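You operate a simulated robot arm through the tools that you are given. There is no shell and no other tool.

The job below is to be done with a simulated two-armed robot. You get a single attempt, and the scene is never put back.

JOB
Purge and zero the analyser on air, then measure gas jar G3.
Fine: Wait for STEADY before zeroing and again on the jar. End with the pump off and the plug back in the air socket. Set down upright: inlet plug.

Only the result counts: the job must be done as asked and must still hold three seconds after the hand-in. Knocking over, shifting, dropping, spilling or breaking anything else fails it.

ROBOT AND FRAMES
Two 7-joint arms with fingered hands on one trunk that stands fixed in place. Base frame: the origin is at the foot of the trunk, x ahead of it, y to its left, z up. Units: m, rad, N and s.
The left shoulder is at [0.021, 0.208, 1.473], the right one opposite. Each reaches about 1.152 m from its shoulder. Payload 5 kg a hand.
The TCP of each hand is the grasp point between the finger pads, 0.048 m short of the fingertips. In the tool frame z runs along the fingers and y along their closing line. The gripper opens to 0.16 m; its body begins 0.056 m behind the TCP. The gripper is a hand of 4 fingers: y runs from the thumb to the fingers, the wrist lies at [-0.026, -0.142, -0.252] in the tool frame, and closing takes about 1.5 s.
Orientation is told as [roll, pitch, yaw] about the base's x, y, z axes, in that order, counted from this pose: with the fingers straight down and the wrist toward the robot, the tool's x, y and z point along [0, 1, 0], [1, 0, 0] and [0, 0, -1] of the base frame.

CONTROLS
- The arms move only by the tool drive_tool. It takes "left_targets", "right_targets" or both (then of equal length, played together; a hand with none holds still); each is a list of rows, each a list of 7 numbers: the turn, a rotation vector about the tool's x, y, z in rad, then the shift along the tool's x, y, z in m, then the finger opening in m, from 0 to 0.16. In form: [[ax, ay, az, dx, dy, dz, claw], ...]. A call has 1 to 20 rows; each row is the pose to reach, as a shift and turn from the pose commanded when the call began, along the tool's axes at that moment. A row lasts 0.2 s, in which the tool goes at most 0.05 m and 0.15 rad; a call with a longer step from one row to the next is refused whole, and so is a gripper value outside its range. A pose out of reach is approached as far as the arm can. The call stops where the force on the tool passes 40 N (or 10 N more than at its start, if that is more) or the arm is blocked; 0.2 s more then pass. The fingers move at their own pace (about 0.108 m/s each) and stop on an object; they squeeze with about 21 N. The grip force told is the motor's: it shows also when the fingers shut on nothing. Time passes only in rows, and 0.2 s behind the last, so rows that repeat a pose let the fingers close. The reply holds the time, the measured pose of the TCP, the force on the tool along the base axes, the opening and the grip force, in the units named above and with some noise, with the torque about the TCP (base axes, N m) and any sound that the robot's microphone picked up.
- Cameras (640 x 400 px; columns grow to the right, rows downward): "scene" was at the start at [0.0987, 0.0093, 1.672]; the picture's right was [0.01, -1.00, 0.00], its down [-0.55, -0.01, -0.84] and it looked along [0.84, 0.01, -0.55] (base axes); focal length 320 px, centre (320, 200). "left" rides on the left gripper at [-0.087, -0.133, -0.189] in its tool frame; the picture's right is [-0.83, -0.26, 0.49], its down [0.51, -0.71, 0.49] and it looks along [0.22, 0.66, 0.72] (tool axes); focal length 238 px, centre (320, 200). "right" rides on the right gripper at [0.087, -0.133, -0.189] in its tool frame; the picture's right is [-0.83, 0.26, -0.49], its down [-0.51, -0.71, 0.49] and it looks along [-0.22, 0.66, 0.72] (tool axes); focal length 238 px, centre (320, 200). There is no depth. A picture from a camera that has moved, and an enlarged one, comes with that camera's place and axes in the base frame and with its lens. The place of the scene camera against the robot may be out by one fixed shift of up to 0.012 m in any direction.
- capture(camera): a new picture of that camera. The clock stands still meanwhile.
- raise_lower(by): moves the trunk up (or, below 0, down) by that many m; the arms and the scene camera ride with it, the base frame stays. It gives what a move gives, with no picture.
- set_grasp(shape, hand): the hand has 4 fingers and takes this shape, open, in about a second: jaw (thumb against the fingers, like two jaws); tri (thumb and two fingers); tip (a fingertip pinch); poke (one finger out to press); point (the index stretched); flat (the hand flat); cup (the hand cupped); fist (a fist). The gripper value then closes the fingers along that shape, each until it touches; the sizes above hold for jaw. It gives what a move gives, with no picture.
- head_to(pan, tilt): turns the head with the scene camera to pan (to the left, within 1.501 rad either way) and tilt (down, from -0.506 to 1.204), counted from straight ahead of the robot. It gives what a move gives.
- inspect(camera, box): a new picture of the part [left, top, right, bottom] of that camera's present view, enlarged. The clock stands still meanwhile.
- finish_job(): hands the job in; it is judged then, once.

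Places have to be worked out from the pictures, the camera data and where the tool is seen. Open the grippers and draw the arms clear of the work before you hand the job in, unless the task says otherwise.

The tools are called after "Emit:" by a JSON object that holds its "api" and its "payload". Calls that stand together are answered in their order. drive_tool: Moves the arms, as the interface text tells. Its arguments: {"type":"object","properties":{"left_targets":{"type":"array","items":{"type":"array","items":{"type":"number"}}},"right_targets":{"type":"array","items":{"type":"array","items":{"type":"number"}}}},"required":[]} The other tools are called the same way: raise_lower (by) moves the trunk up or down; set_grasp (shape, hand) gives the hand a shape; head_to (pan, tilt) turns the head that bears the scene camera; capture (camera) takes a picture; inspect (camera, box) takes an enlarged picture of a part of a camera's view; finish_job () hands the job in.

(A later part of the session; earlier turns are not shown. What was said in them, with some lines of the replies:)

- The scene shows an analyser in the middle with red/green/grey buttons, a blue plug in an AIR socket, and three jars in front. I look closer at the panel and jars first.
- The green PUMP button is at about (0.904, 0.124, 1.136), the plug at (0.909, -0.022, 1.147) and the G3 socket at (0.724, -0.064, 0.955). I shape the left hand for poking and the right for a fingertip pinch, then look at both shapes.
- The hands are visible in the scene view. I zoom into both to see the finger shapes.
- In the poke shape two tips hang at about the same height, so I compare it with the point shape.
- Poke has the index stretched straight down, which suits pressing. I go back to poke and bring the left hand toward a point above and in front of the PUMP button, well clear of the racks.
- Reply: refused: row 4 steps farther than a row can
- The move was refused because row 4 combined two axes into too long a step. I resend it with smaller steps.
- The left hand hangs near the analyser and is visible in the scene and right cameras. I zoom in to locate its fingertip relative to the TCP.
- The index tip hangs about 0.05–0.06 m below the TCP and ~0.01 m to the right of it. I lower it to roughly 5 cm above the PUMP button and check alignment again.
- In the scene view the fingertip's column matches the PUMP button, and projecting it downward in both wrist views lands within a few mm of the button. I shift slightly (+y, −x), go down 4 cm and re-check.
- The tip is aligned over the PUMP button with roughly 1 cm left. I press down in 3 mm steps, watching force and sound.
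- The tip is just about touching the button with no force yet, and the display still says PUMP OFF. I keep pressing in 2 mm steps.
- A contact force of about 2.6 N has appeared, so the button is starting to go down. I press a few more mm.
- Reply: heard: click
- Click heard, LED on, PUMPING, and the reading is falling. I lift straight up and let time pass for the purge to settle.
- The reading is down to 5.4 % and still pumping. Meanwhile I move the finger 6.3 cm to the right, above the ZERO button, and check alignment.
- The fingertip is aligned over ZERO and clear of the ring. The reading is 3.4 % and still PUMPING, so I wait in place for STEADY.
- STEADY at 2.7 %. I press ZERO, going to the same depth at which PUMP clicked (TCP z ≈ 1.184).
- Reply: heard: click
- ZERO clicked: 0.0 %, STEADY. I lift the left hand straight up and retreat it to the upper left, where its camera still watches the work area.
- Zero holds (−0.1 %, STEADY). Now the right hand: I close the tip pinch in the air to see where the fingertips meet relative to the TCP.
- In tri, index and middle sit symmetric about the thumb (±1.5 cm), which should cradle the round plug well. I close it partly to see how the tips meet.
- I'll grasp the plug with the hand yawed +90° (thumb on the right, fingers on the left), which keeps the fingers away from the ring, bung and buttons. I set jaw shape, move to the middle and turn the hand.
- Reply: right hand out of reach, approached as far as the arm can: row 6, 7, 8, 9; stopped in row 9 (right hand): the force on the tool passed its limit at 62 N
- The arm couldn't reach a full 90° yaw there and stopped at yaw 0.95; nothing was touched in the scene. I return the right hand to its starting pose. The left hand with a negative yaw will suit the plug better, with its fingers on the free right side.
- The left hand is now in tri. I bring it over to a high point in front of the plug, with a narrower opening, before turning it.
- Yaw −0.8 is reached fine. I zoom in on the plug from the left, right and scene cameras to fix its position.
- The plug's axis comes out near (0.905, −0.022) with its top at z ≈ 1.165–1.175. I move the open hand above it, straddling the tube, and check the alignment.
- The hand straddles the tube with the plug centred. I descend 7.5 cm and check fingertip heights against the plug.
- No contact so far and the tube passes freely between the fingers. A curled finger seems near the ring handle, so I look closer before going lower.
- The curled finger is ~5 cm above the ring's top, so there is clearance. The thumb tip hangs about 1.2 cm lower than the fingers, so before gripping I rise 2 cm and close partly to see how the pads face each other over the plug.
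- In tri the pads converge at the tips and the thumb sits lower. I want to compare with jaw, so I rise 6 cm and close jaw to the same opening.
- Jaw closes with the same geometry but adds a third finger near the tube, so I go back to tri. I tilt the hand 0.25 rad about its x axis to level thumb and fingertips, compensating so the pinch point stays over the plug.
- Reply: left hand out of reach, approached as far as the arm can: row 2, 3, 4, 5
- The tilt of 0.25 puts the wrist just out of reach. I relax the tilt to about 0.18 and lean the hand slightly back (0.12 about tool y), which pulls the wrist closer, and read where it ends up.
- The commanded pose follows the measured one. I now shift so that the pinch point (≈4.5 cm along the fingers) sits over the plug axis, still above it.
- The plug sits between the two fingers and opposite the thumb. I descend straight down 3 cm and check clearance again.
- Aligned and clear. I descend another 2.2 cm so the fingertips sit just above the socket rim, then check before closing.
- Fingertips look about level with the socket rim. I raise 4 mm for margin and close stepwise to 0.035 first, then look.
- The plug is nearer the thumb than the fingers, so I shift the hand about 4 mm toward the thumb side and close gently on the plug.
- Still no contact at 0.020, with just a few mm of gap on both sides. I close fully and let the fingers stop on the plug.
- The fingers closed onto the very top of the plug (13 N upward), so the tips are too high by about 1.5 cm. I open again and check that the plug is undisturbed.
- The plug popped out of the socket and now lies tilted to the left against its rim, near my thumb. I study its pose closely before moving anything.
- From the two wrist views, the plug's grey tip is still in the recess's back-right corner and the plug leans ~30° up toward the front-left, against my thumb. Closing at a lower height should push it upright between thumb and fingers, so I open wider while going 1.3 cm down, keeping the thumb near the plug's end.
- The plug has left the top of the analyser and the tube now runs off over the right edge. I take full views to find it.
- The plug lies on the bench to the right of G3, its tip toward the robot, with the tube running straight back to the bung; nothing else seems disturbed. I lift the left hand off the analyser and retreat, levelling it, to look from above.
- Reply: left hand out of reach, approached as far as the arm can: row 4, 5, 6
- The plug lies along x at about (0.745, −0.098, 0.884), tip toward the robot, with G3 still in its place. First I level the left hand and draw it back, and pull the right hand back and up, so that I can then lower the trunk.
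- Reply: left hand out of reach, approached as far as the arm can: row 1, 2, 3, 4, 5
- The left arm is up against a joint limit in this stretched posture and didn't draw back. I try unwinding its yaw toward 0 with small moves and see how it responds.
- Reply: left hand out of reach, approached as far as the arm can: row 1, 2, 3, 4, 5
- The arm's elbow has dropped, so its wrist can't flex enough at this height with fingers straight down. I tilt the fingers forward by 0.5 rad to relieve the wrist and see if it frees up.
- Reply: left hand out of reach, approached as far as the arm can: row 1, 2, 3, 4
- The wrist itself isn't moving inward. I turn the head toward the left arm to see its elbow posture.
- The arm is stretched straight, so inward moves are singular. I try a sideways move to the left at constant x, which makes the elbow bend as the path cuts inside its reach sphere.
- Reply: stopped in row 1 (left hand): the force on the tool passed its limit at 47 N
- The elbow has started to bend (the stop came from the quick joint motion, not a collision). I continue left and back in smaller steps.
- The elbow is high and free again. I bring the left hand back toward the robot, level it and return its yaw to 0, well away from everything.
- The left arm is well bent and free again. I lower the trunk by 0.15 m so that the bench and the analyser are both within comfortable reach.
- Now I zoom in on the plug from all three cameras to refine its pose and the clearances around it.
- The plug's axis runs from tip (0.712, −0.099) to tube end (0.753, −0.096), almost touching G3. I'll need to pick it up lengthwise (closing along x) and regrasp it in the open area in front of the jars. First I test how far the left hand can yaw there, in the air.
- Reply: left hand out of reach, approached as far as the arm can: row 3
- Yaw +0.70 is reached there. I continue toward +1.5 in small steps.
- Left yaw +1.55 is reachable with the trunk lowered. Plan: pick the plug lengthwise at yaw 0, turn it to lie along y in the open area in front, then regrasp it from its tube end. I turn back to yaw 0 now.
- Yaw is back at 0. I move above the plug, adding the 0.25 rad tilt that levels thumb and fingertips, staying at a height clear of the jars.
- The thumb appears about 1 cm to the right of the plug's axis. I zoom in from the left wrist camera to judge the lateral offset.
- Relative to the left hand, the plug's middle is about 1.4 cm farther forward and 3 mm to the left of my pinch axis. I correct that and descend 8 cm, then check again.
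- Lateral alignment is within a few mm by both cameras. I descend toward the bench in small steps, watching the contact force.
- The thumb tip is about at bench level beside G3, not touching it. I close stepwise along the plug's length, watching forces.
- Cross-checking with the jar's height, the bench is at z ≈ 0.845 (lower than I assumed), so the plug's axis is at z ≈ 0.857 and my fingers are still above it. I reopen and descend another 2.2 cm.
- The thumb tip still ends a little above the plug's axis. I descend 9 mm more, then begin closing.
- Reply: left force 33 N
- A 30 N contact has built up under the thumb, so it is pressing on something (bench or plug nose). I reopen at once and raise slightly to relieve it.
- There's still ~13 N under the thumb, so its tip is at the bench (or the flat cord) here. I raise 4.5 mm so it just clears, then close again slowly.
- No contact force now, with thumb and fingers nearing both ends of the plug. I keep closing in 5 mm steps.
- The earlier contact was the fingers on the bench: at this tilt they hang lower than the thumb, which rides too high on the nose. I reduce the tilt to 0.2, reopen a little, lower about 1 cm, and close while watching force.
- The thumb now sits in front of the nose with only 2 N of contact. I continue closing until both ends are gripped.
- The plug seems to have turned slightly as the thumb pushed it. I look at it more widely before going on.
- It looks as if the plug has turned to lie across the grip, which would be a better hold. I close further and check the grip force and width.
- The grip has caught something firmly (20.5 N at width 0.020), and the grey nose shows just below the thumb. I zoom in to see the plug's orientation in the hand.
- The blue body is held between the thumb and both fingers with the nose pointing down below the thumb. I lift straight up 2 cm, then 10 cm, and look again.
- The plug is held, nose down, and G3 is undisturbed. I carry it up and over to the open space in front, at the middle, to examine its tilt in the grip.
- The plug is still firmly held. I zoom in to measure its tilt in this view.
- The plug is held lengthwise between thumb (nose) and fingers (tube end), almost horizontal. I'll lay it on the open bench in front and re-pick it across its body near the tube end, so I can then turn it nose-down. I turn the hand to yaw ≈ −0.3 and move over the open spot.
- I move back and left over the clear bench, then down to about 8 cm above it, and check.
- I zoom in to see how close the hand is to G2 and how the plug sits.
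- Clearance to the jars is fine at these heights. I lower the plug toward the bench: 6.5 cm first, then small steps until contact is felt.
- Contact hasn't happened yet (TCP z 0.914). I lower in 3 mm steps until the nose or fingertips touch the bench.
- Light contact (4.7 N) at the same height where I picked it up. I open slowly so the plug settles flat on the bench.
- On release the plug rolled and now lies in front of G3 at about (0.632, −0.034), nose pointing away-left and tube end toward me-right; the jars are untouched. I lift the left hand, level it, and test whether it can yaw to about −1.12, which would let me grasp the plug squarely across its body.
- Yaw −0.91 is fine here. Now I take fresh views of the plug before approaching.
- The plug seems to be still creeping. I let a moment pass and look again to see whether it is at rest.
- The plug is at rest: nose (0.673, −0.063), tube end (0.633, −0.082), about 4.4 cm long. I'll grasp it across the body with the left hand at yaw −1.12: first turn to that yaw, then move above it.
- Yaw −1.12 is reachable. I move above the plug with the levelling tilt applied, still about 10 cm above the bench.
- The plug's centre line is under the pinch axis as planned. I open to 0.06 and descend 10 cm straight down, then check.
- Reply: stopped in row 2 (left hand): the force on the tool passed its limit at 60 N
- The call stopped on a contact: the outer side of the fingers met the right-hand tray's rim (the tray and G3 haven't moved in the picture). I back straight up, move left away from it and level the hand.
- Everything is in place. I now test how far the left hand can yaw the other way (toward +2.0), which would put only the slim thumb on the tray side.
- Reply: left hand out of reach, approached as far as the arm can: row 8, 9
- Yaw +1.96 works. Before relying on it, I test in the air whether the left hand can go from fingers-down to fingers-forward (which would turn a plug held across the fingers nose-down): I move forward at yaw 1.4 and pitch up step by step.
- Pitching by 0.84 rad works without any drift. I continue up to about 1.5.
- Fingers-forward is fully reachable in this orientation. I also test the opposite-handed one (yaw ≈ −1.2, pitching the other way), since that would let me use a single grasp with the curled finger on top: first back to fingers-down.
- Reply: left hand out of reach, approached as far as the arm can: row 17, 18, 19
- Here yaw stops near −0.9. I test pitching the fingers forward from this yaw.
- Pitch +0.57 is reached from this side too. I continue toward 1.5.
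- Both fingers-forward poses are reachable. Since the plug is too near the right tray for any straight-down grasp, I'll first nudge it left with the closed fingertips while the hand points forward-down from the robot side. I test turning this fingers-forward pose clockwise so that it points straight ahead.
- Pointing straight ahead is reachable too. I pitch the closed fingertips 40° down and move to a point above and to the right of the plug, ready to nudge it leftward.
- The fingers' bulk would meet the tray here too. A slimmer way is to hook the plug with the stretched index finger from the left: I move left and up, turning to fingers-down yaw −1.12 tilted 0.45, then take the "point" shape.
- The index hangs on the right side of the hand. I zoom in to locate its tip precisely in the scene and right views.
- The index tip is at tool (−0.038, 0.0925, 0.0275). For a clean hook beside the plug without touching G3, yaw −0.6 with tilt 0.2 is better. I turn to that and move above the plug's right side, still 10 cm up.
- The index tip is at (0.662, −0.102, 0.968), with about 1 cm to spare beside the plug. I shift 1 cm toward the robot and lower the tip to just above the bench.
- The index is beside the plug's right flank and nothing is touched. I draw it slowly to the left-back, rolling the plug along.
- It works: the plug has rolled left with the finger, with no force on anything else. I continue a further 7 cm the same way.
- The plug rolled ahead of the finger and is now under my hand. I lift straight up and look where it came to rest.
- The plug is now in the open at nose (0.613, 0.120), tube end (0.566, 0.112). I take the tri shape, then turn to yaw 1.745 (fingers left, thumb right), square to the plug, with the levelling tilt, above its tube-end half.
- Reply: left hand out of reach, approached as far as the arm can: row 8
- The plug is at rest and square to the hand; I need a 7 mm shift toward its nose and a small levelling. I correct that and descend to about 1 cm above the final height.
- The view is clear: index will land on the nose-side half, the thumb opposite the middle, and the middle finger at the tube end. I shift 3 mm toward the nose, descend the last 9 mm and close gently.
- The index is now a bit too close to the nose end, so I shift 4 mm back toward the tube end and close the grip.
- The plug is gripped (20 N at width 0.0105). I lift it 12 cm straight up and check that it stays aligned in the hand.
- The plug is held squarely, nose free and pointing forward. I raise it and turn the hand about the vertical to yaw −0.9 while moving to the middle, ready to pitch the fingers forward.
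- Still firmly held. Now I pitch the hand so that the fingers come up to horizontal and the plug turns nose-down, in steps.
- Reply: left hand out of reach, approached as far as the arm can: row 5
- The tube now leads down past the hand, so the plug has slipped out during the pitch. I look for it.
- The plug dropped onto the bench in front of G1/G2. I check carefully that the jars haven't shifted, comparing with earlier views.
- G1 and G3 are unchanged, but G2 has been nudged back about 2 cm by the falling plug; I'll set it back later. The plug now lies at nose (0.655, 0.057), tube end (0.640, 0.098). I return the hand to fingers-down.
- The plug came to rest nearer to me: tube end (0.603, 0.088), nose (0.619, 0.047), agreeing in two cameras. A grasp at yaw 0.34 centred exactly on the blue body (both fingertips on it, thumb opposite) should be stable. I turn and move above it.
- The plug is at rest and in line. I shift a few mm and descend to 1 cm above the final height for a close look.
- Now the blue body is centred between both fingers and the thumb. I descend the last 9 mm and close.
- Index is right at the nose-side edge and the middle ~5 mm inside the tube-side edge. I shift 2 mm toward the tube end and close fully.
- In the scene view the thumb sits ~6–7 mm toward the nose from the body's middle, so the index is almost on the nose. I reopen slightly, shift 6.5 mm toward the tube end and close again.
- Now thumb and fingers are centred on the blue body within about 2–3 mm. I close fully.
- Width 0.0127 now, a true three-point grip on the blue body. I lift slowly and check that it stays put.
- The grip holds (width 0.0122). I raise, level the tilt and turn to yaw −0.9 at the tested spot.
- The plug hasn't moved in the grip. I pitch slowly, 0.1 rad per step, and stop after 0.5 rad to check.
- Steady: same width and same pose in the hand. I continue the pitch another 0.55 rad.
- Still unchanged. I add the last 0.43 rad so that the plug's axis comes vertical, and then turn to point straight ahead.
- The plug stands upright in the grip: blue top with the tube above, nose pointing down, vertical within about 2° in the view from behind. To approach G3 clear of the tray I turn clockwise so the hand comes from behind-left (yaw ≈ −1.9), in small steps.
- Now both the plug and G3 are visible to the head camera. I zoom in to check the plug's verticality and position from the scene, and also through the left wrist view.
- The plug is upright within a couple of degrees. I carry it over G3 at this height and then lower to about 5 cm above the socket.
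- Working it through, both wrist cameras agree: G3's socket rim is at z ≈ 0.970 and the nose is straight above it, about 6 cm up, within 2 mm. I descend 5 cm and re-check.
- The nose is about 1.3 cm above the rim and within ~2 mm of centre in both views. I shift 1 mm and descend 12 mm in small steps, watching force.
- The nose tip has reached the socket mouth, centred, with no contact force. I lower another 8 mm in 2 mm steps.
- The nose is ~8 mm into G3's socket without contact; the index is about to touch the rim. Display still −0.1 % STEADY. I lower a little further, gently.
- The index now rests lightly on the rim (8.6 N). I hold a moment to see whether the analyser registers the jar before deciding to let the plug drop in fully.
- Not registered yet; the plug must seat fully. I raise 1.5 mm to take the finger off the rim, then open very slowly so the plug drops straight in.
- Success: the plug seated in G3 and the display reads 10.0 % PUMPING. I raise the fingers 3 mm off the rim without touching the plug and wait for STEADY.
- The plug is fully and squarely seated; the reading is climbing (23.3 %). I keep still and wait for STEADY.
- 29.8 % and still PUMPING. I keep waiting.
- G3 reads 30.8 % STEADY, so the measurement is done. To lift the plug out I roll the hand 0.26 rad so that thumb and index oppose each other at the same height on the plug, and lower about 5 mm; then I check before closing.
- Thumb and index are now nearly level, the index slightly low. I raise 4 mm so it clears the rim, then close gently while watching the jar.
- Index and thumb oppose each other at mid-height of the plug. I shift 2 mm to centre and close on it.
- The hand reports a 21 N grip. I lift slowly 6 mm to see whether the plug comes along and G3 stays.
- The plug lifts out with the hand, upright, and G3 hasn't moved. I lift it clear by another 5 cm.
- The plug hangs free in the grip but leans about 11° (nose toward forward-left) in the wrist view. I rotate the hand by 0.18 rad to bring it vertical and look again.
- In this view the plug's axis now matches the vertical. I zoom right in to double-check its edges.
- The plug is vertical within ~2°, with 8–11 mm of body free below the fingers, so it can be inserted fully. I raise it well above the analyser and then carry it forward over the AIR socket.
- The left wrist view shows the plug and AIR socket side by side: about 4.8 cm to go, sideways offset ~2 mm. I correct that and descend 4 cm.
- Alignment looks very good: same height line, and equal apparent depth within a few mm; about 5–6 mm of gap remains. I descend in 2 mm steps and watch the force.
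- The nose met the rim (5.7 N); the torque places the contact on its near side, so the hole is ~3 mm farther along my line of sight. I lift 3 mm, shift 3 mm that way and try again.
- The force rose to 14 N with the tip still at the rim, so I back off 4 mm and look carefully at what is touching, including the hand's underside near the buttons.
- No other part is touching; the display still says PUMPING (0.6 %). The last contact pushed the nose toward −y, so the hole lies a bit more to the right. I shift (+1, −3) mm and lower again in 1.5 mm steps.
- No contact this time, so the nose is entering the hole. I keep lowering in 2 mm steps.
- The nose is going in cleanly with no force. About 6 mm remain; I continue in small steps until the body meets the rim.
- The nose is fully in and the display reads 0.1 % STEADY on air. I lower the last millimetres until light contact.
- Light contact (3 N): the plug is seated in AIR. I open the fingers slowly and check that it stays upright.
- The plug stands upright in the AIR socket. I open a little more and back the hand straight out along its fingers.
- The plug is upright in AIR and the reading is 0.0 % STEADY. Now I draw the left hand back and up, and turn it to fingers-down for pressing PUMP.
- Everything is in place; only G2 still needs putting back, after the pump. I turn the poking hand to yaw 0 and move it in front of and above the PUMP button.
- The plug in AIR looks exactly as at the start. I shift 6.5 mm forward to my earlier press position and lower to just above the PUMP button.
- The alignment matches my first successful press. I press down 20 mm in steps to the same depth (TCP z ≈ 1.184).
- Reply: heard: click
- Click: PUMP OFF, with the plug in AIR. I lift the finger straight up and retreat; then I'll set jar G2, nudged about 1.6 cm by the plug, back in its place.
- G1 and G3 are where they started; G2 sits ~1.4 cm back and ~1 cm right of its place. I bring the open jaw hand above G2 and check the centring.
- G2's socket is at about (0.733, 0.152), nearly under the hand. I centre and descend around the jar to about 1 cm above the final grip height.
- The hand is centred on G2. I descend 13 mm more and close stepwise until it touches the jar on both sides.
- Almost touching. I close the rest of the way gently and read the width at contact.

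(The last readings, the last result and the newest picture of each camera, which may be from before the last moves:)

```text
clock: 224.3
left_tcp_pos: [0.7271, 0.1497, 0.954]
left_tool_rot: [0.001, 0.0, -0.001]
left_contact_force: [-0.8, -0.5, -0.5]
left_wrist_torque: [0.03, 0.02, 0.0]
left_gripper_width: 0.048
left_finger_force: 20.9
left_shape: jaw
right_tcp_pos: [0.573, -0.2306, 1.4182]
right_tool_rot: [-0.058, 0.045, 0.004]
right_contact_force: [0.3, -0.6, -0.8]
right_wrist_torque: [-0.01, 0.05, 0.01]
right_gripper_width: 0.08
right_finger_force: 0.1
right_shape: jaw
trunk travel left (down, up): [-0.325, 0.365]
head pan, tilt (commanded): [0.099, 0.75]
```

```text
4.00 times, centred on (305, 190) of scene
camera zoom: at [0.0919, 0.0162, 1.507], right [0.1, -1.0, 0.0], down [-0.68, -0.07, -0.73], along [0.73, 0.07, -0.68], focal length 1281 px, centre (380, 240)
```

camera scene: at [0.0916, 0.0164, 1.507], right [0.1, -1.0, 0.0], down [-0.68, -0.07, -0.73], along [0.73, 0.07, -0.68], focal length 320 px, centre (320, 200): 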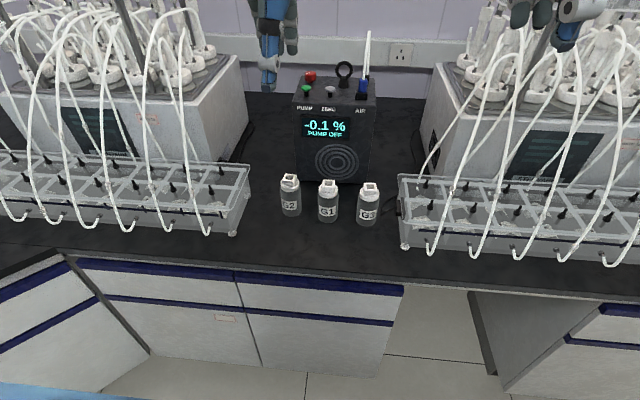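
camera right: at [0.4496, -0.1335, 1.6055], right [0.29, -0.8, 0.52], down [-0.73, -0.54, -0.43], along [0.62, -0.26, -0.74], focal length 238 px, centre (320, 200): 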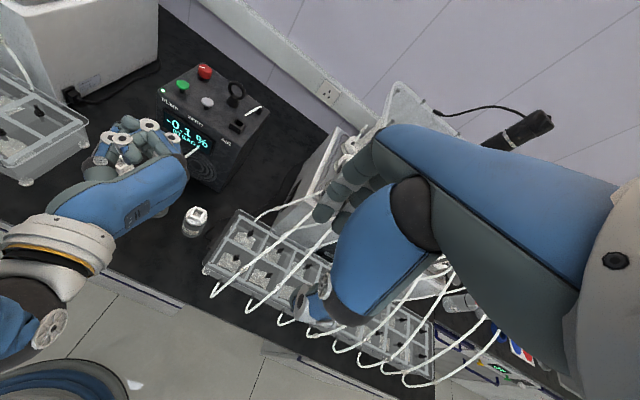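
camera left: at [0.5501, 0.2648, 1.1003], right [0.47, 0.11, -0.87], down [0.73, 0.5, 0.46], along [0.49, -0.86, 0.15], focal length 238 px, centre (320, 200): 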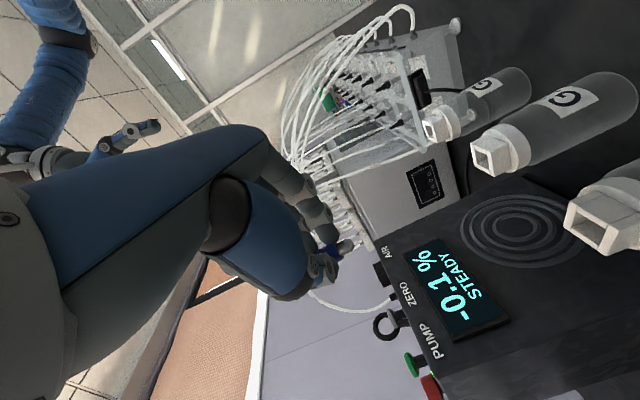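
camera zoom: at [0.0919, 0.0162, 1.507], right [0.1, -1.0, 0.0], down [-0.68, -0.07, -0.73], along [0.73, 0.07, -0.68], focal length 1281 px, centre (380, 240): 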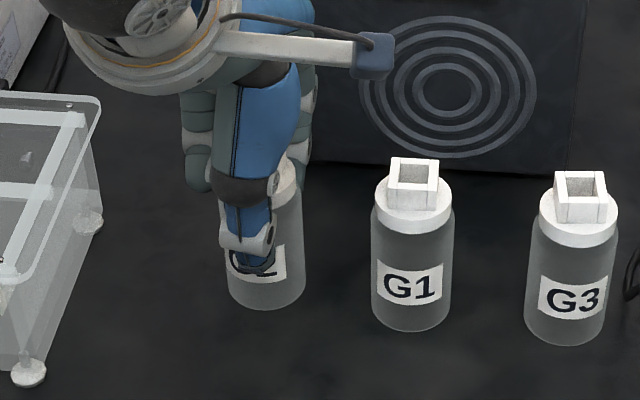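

Gripped firmly. The base needs to go about 9.5 mm toward me and 9 mm left. I lift it 3 mm, move it there with a small turn to square its label, and set it down.

Emit:
{"api": "drive_tool", "payload": {"left_targets": [[0, 0, 0, 0, 0, -0.0035, 0.04], [0, 0, -0.07, 0.003, -0.003, -0.0035, 0.04], [0, 0, -0.14, 0.006, -0.0065, -0.0035, 0.04], [0, 0, -0.2, 0.0089, -0.0095, -0.0035, 0.04], [0, 0, -0.2, 0.0089, -0.0095, -0.0015, 0.04], [0, 0, -0.2, 0.0089, -0.0095, 0.0003, 0.04]]}}

Emit:
{"api": "inspect", "payload": {"camera": "scene", "box": [250, 140, 360, 240]}}

Emit:
{"api": "inspect", "payload": {"camera": "right", "box": [60, 120, 200, 250]}}

```text
clock: 225.8
left_tcp_pos: [0.722, 0.1592, 0.9544]
left_tool_rot: [-0.003, -0.001, 0.199]
left_contact_force: [0.2, 0.5, 0.2]
left_wrist_torque: [0.05, -0.11, -0.01]
left_gripper_width: 0.048
left_finger_force: 21.3
left_shape: jaw
right_tcp_pos: [0.5709, -0.2309, 1.4171]
right_tool_rot: [-0.059, 0.046, 0.006]
right_contact_force: [-0.5, -0.7, -0.6]
right_wrist_torque: [-0.02, -0.03, 0.02]
right_gripper_width: 0.08
right_finger_force: 0.1
right_shape: jaw
trunk travel left (down, up): [-0.325, 0.365]
head pan, tilt (commanded): [0.099, 0.75]
```

```text
4.00 times, centred on (305, 190) of scene
camera zoom: at [0.0918, 0.0162, 1.507], right [0.1, -1.0, 0.0], down [-0.68, -0.07, -0.73], along [0.73, 0.07, -0.68], focal length 1281 px, centre (380, 240)
```

zoom: 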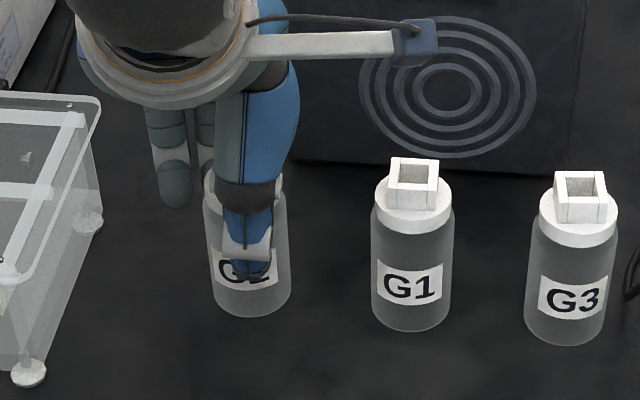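

```text
3.08 times, centred on (130, 185) of right
camera zoom: at [0.4476, -0.1335, 1.6063], right [0.29, -0.8, 0.52], down [-0.73, -0.54, -0.43], along [0.62, -0.26, -0.74], focal length 733 px, centre (905, 246)
```

zoom: 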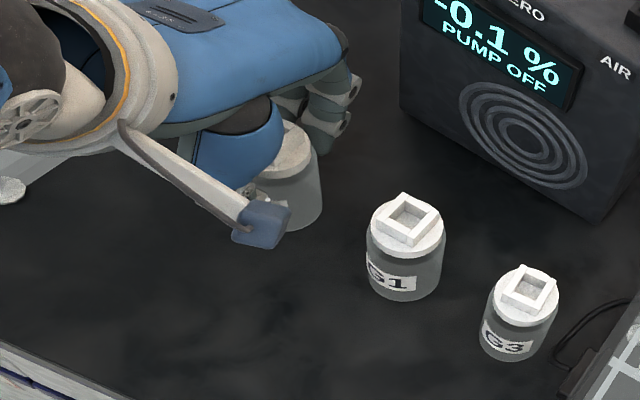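

G2's base is now within a fraction of a pixel of its original place. I open gently and check that it stands freely.

Emit:
{"api": "drive_tool", "payload": {"left_targets": [[0, 0, 0, 0, 0, 0, 0.049], [0, 0, 0, 0, 0, 0, 0.052], [0, 0, 0, 0, 0, 0, 0.056], [0, 0, 0, 0, 0, 0, 0.064], [0, 0, 0, 0, 0, 0, 0.08], [0, 0, 0, 0, 0, 0, 0.1], [0, 0, 0, 0, 0, 0, 0.105]]}}

Emit:
{"api": "inspect", "payload": {"camera": "scene", "box": [250, 140, 360, 240]}}

Emit:
{"api": "inspect", "payload": {"camera": "left", "box": [240, 150, 420, 330]}}

```text
clock: 227.3
left_tcp_pos: [0.7224, 0.1598, 0.9547]
left_tool_rot: [-0.002, 0.0, 0.199]
left_contact_force: [-0.9, 1.1, -0.5]
left_wrist_torque: [0.0, -0.01, 0.02]
left_gripper_width: 0.1045
left_finger_force: 0.1
left_shape: jaw
right_tcp_pos: [0.5734, -0.2304, 1.4178]
right_tool_rot: [-0.06, 0.046, 0.007]
right_contact_force: [0.3, -0.1, -0.5]
right_wrist_torque: [-0.01, -0.01, 0.01]
right_gripper_width: 0.0798
right_finger_force: 0.1
right_shape: jaw
trunk travel left (down, up): [-0.325, 0.365]
head pan, tilt (commanded): [0.099, 0.75]
```

```text
4.00 times, centred on (305, 190) of scene
camera zoom: at [0.092, 0.0162, 1.507], right [0.1, -1.0, 0.0], down [-0.68, -0.07, -0.73], along [0.73, 0.07, -0.68], focal length 1281 px, centre (380, 240)
```

zoom: 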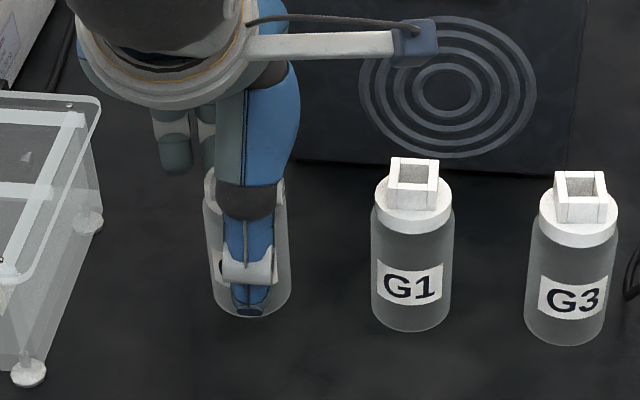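

```text
2.22 times, centred on (330, 240) of left
camera zoom: at [0.6085, 0.0482, 1.1427], right [-0.09, -0.87, -0.49], down [-0.79, 0.36, -0.49], along [0.6, 0.34, -0.72], focal length 530 px, centre (298, 111)
```

zoom: 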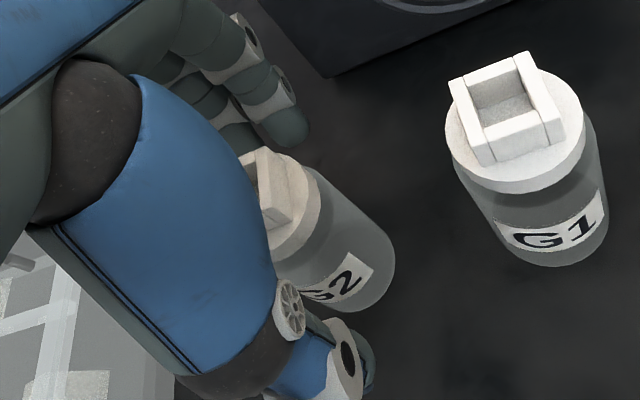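

G2 stands free and upright. I raise the hand straight up and draw it clear of the work.

Emit:
{"api": "drive_tool", "payload": {"left_targets": [[0, 0, 0, 0, 0, -0.03, 0.105], [0, 0, 0, 0, 0, -0.075, 0.105], [0, 0, 0, 0, 0, -0.12, 0.105], [0, 0, 0, 0, 0, -0.165, 0.105], [0, 0, 0, 0, -0.03, -0.2, 0.12], [0, 0, 0, 0.02, -0.06, -0.23, 0.14], [0, 0, 0, 0.05, -0.09, -0.25, 0.16], [0, 0, 0, 0.09, -0.11, -0.26, 0.16]]}}

Emit:
{"api": "capture", "payload": {"camera": "scene"}}

Emit:
{"api": "inspect", "payload": {"camera": "scene", "box": [260, 150, 400, 240]}}

Emit:
{"api": "inspect", "payload": {"camera": "scene", "box": [280, 50, 400, 150]}}

Emit:
{"api": "inspect", "payload": {"camera": "right", "box": [60, 60, 280, 260]}}

```text
clock: 229.2
left_tcp_pos: [0.5947, 0.2276, 1.2139]
left_tool_rot: [-0.002, 0.0, 0.198]
left_contact_force: [-1.2, 0.7, -0.6]
left_wrist_torque: [-0.12, -0.11, -0.02]
left_gripper_width: 0.1597
left_finger_force: 0.1
left_shape: jaw
right_tcp_pos: [0.5711, -0.2281, 1.4176]
right_tool_rot: [-0.06, 0.043, 0.004]
right_contact_force: [-0.5, 1.5, 0.2]
right_wrist_torque: [-0.14, -0.06, -0.03]
right_gripper_width: 0.08
right_finger_force: 0.0
right_shape: jaw
trunk travel left (down, up): [-0.325, 0.365]
head pan, tilt (commanded): [0.099, 0.75]
```

```text
taken
camera scene: at [0.0906, 0.0185, 1.5071], right [0.1, -1.0, 0.0], down [-0.68, -0.07, -0.73], along [0.73, 0.07, -0.68], focal length 320 px, centre (320, 200)
```

scene: 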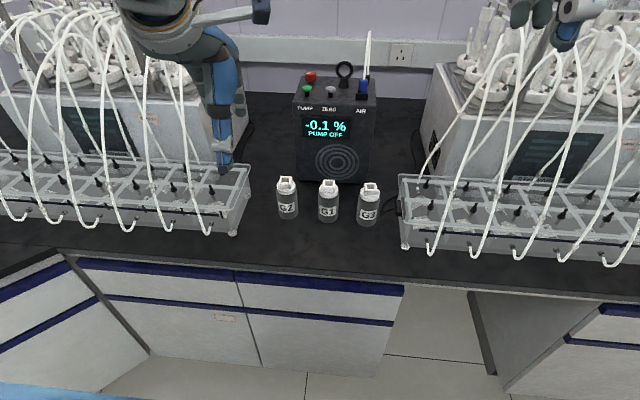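

```text
4.44 times, centred on (330, 195) of scene
camera zoom: at [0.0906, 0.0185, 1.5071], right [0.1, -1.0, 0.0], down [-0.68, -0.07, -0.73], along [0.73, 0.07, -0.68], focal length 1423 px, centre (276, 222)
```

zoom: 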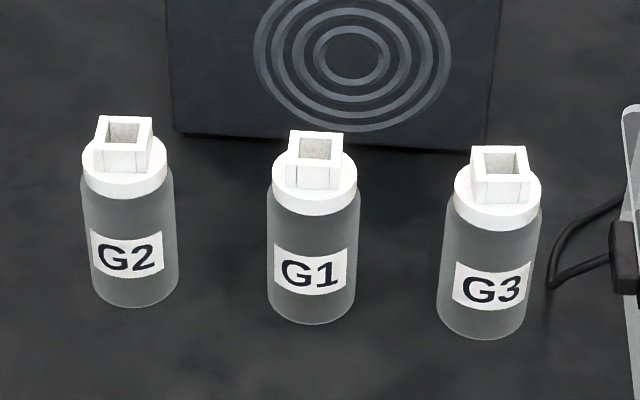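

```text
4.00 times, centred on (340, 100) of scene
camera zoom: at [0.0906, 0.0185, 1.5071], right [0.1, -1.0, 0.0], down [-0.68, -0.07, -0.73], along [0.73, 0.07, -0.68], focal length 1281 px, centre (240, 600)
```

zoom: 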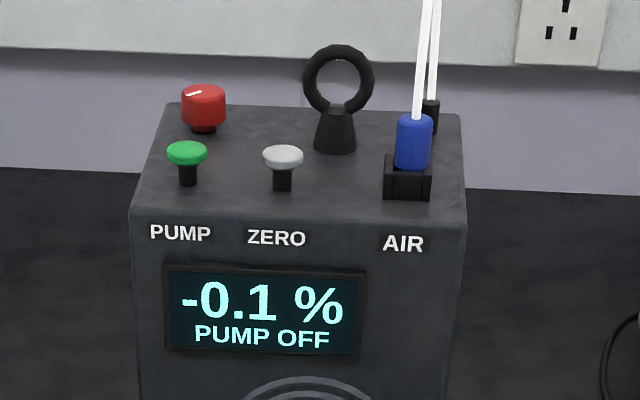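

```text
2.00 times, centred on (170, 160) of right
camera zoom: at [0.4459, -0.1309, 1.6072], right [0.29, -0.8, 0.53], down [-0.73, -0.54, -0.43], along [0.63, -0.26, -0.74], focal length 477 px, centre (620, 280)
```

zoom: 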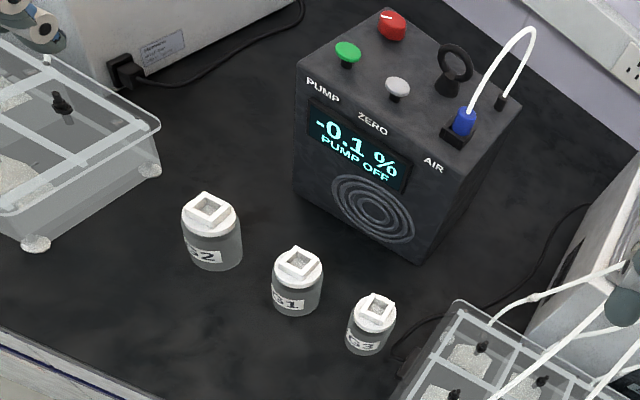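

All three jars are in line as at the start, the plug stands upright in AIR and the display shows PUMP OFF. I raise the left hand clear, open both grippers fully, and take a last look.

Emit:
{"api": "drive_tool", "payload": {"left_targets": [[0, 0, 0, 0, 0, -0.04, 0.16], [0, 0, 0, 0, 0, -0.085, 0.16], [0, 0, 0, 0, 0, -0.13, 0.16], [0, 0, 0, 0, -0.02, -0.17, 0.16], [0, 0, 0, 0, -0.02, -0.17, 0.16]], "right_targets": [[0, 0, 0, 0, 0, 0, 0.1], [0, 0, 0, 0, 0, 0, 0.13], [0, 0, 0, 0, 0, 0, 0.16], [0, 0, 0, 0, 0, 0, 0.16], [0, 0, 0, 0, 0, 0, 0.16]]}}

Emit:
{"api": "drive_tool", "payload": {"left_targets": [[0, 0, 0, 0, 0, 0, 0.16], [0, 0, 0, 0, 0, 0, 0.16], [0, 0, 0, 0, 0, 0, 0.16], [0, 0, 0, 0, 0, 0, 0.16], [0, 0, 0, 0, 0, 0, 0.16], [0, 0, 0, 0, 0, 0, 0.16], [0, 0, 0, 0, 0, 0, 0.16], [0, 0, 0, 0, 0, 0, 0.16], [0, 0, 0, 0, 0, 0, 0.16], [0, 0, 0, 0, 0, 0, 0.16]]}}

Emit:
{"api": "capture", "payload": {"camera": "scene"}}

Emit:
{"api": "inspect", "payload": {"camera": "scene", "box": [270, 50, 410, 240]}}

```text
clock: 229.9
left_tcp_pos: [0.6002, 0.2457, 1.2374]
left_tool_rot: [0.049, 0.038, 0.223]
left_contact_force: [-0.1, 0.6, -0.8]
left_wrist_torque: [-0.04, 0.04, 0.01]
left_gripper_width: 0.1598
left_finger_force: 0.0
left_shape: jaw
left hand out of reach, approached as far as the arm can: row 1, 2, 3
right_tcp_pos: [0.574, -0.2332, 1.417]
right_tool_rot: [-0.06, 0.045, 0.005]
right_contact_force: [-0.3, -0.7, 0.0]
right_wrist_torque: [0.09, 0.01, 0.02]
right_gripper_width: 0.1597
right_finger_force: 0.1
right_shape: jaw
trunk travel left (down, up): [-0.325, 0.365]
head pan, tilt (commanded): [0.099, 0.75]
stopped in row 3 (left hand): the force on the tool passed its limit at 66 N (the readings are from after the stop); the commanded pose is now the measured one
```

```text
clock: 232.2
left_tcp_pos: [0.6021, 0.2477, 1.2404]
left_tool_rot: [0.046, 0.027, 0.221]
left_contact_force: [-0.3, 0.2, 0.0]
left_wrist_torque: [0.01, 0.0, 0.0]
left_gripper_width: 0.1598
left_finger_force: 0.0
left_shape: jaw
right_tcp_pos: [0.5738, -0.2293, 1.4169]
right_tool_rot: [-0.059, 0.046, 0.004]
right_contact_force: [-0.5, 0.1, -0.5]
right_wrist_torque: [0.03, 0.01, 0.01]
right_gripper_width: 0.1599
right_finger_force: 0.1
right_shape: jaw
trunk travel left (down, up): [-0.325, 0.365]
head pan, tilt (commanded): [0.099, 0.75]
```

```text
taken
camera scene: at [0.0919, 0.0163, 1.507], right [0.1, -1.0, 0.0], down [-0.68, -0.07, -0.73], along [0.73, 0.07, -0.68], focal length 320 px, centre (320, 200)
```

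scene: 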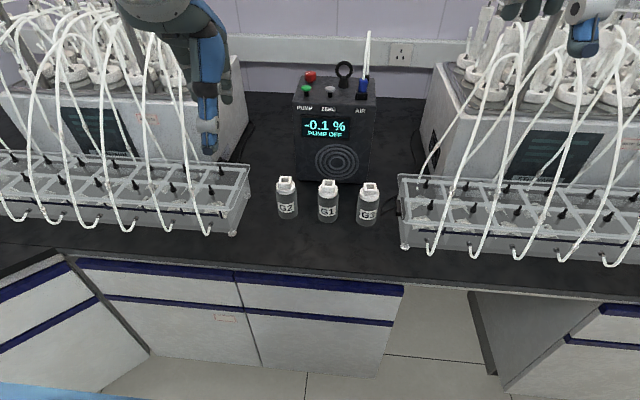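

```text
2.11 times, centred on (340, 145) of scene
camera zoom: at [0.0919, 0.0163, 1.507], right [0.1, -1.0, 0.0], down [-0.68, -0.07, -0.73], along [0.73, 0.07, -0.68], focal length 674 px, centre (278, 316)
```

zoom: 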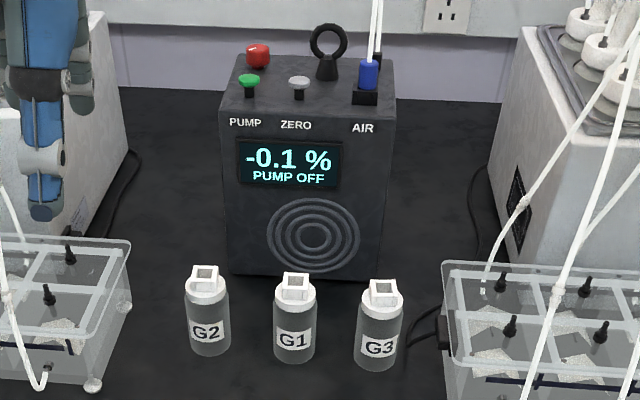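

All is as required: the analyser was zeroed on air at STEADY, G3 was measured at STEADY (30.8 %), the pump is off, the plug is upright in AIR, and the jars are in place with both hands open and clear. I hand in the job.

Emit:
{"api": "finish_job", "payload": {}}

```text
The job is handed in.
```

The job is handed in. I purged and zeroed the analyser on air, and gas jar G3 read 30.8 % at STEADY. The result hasn't been returned to me yet.

- **Zero:** I waited for STEADY on air (2.7 %), then pressed ZERO and the display went to 0.0 %.
- **Measurement:** With the inlet plug seated in G3, I waited until the display showed STEADY at 30.8 %.
- **End state:** The plug is upright back in the AIR socket, the display shows PUMP OFF, and both hands are open and drawn back.

Some things went wrong along the way:

- **Plug dropped:** The plug slipped out of my grip several times and fell to the bench at least twice before I got it into G3.
- **G2 moved:** One of those falls pushed jar G2 about 1.6 cm. I set it back, and in the camera view its base is within a pixel of where it started.
- **Tray contact:** A finger also bumped the right-hand tray's rim. The tray, G1 and G3 don't appear to have moved by more than a few millimetres.
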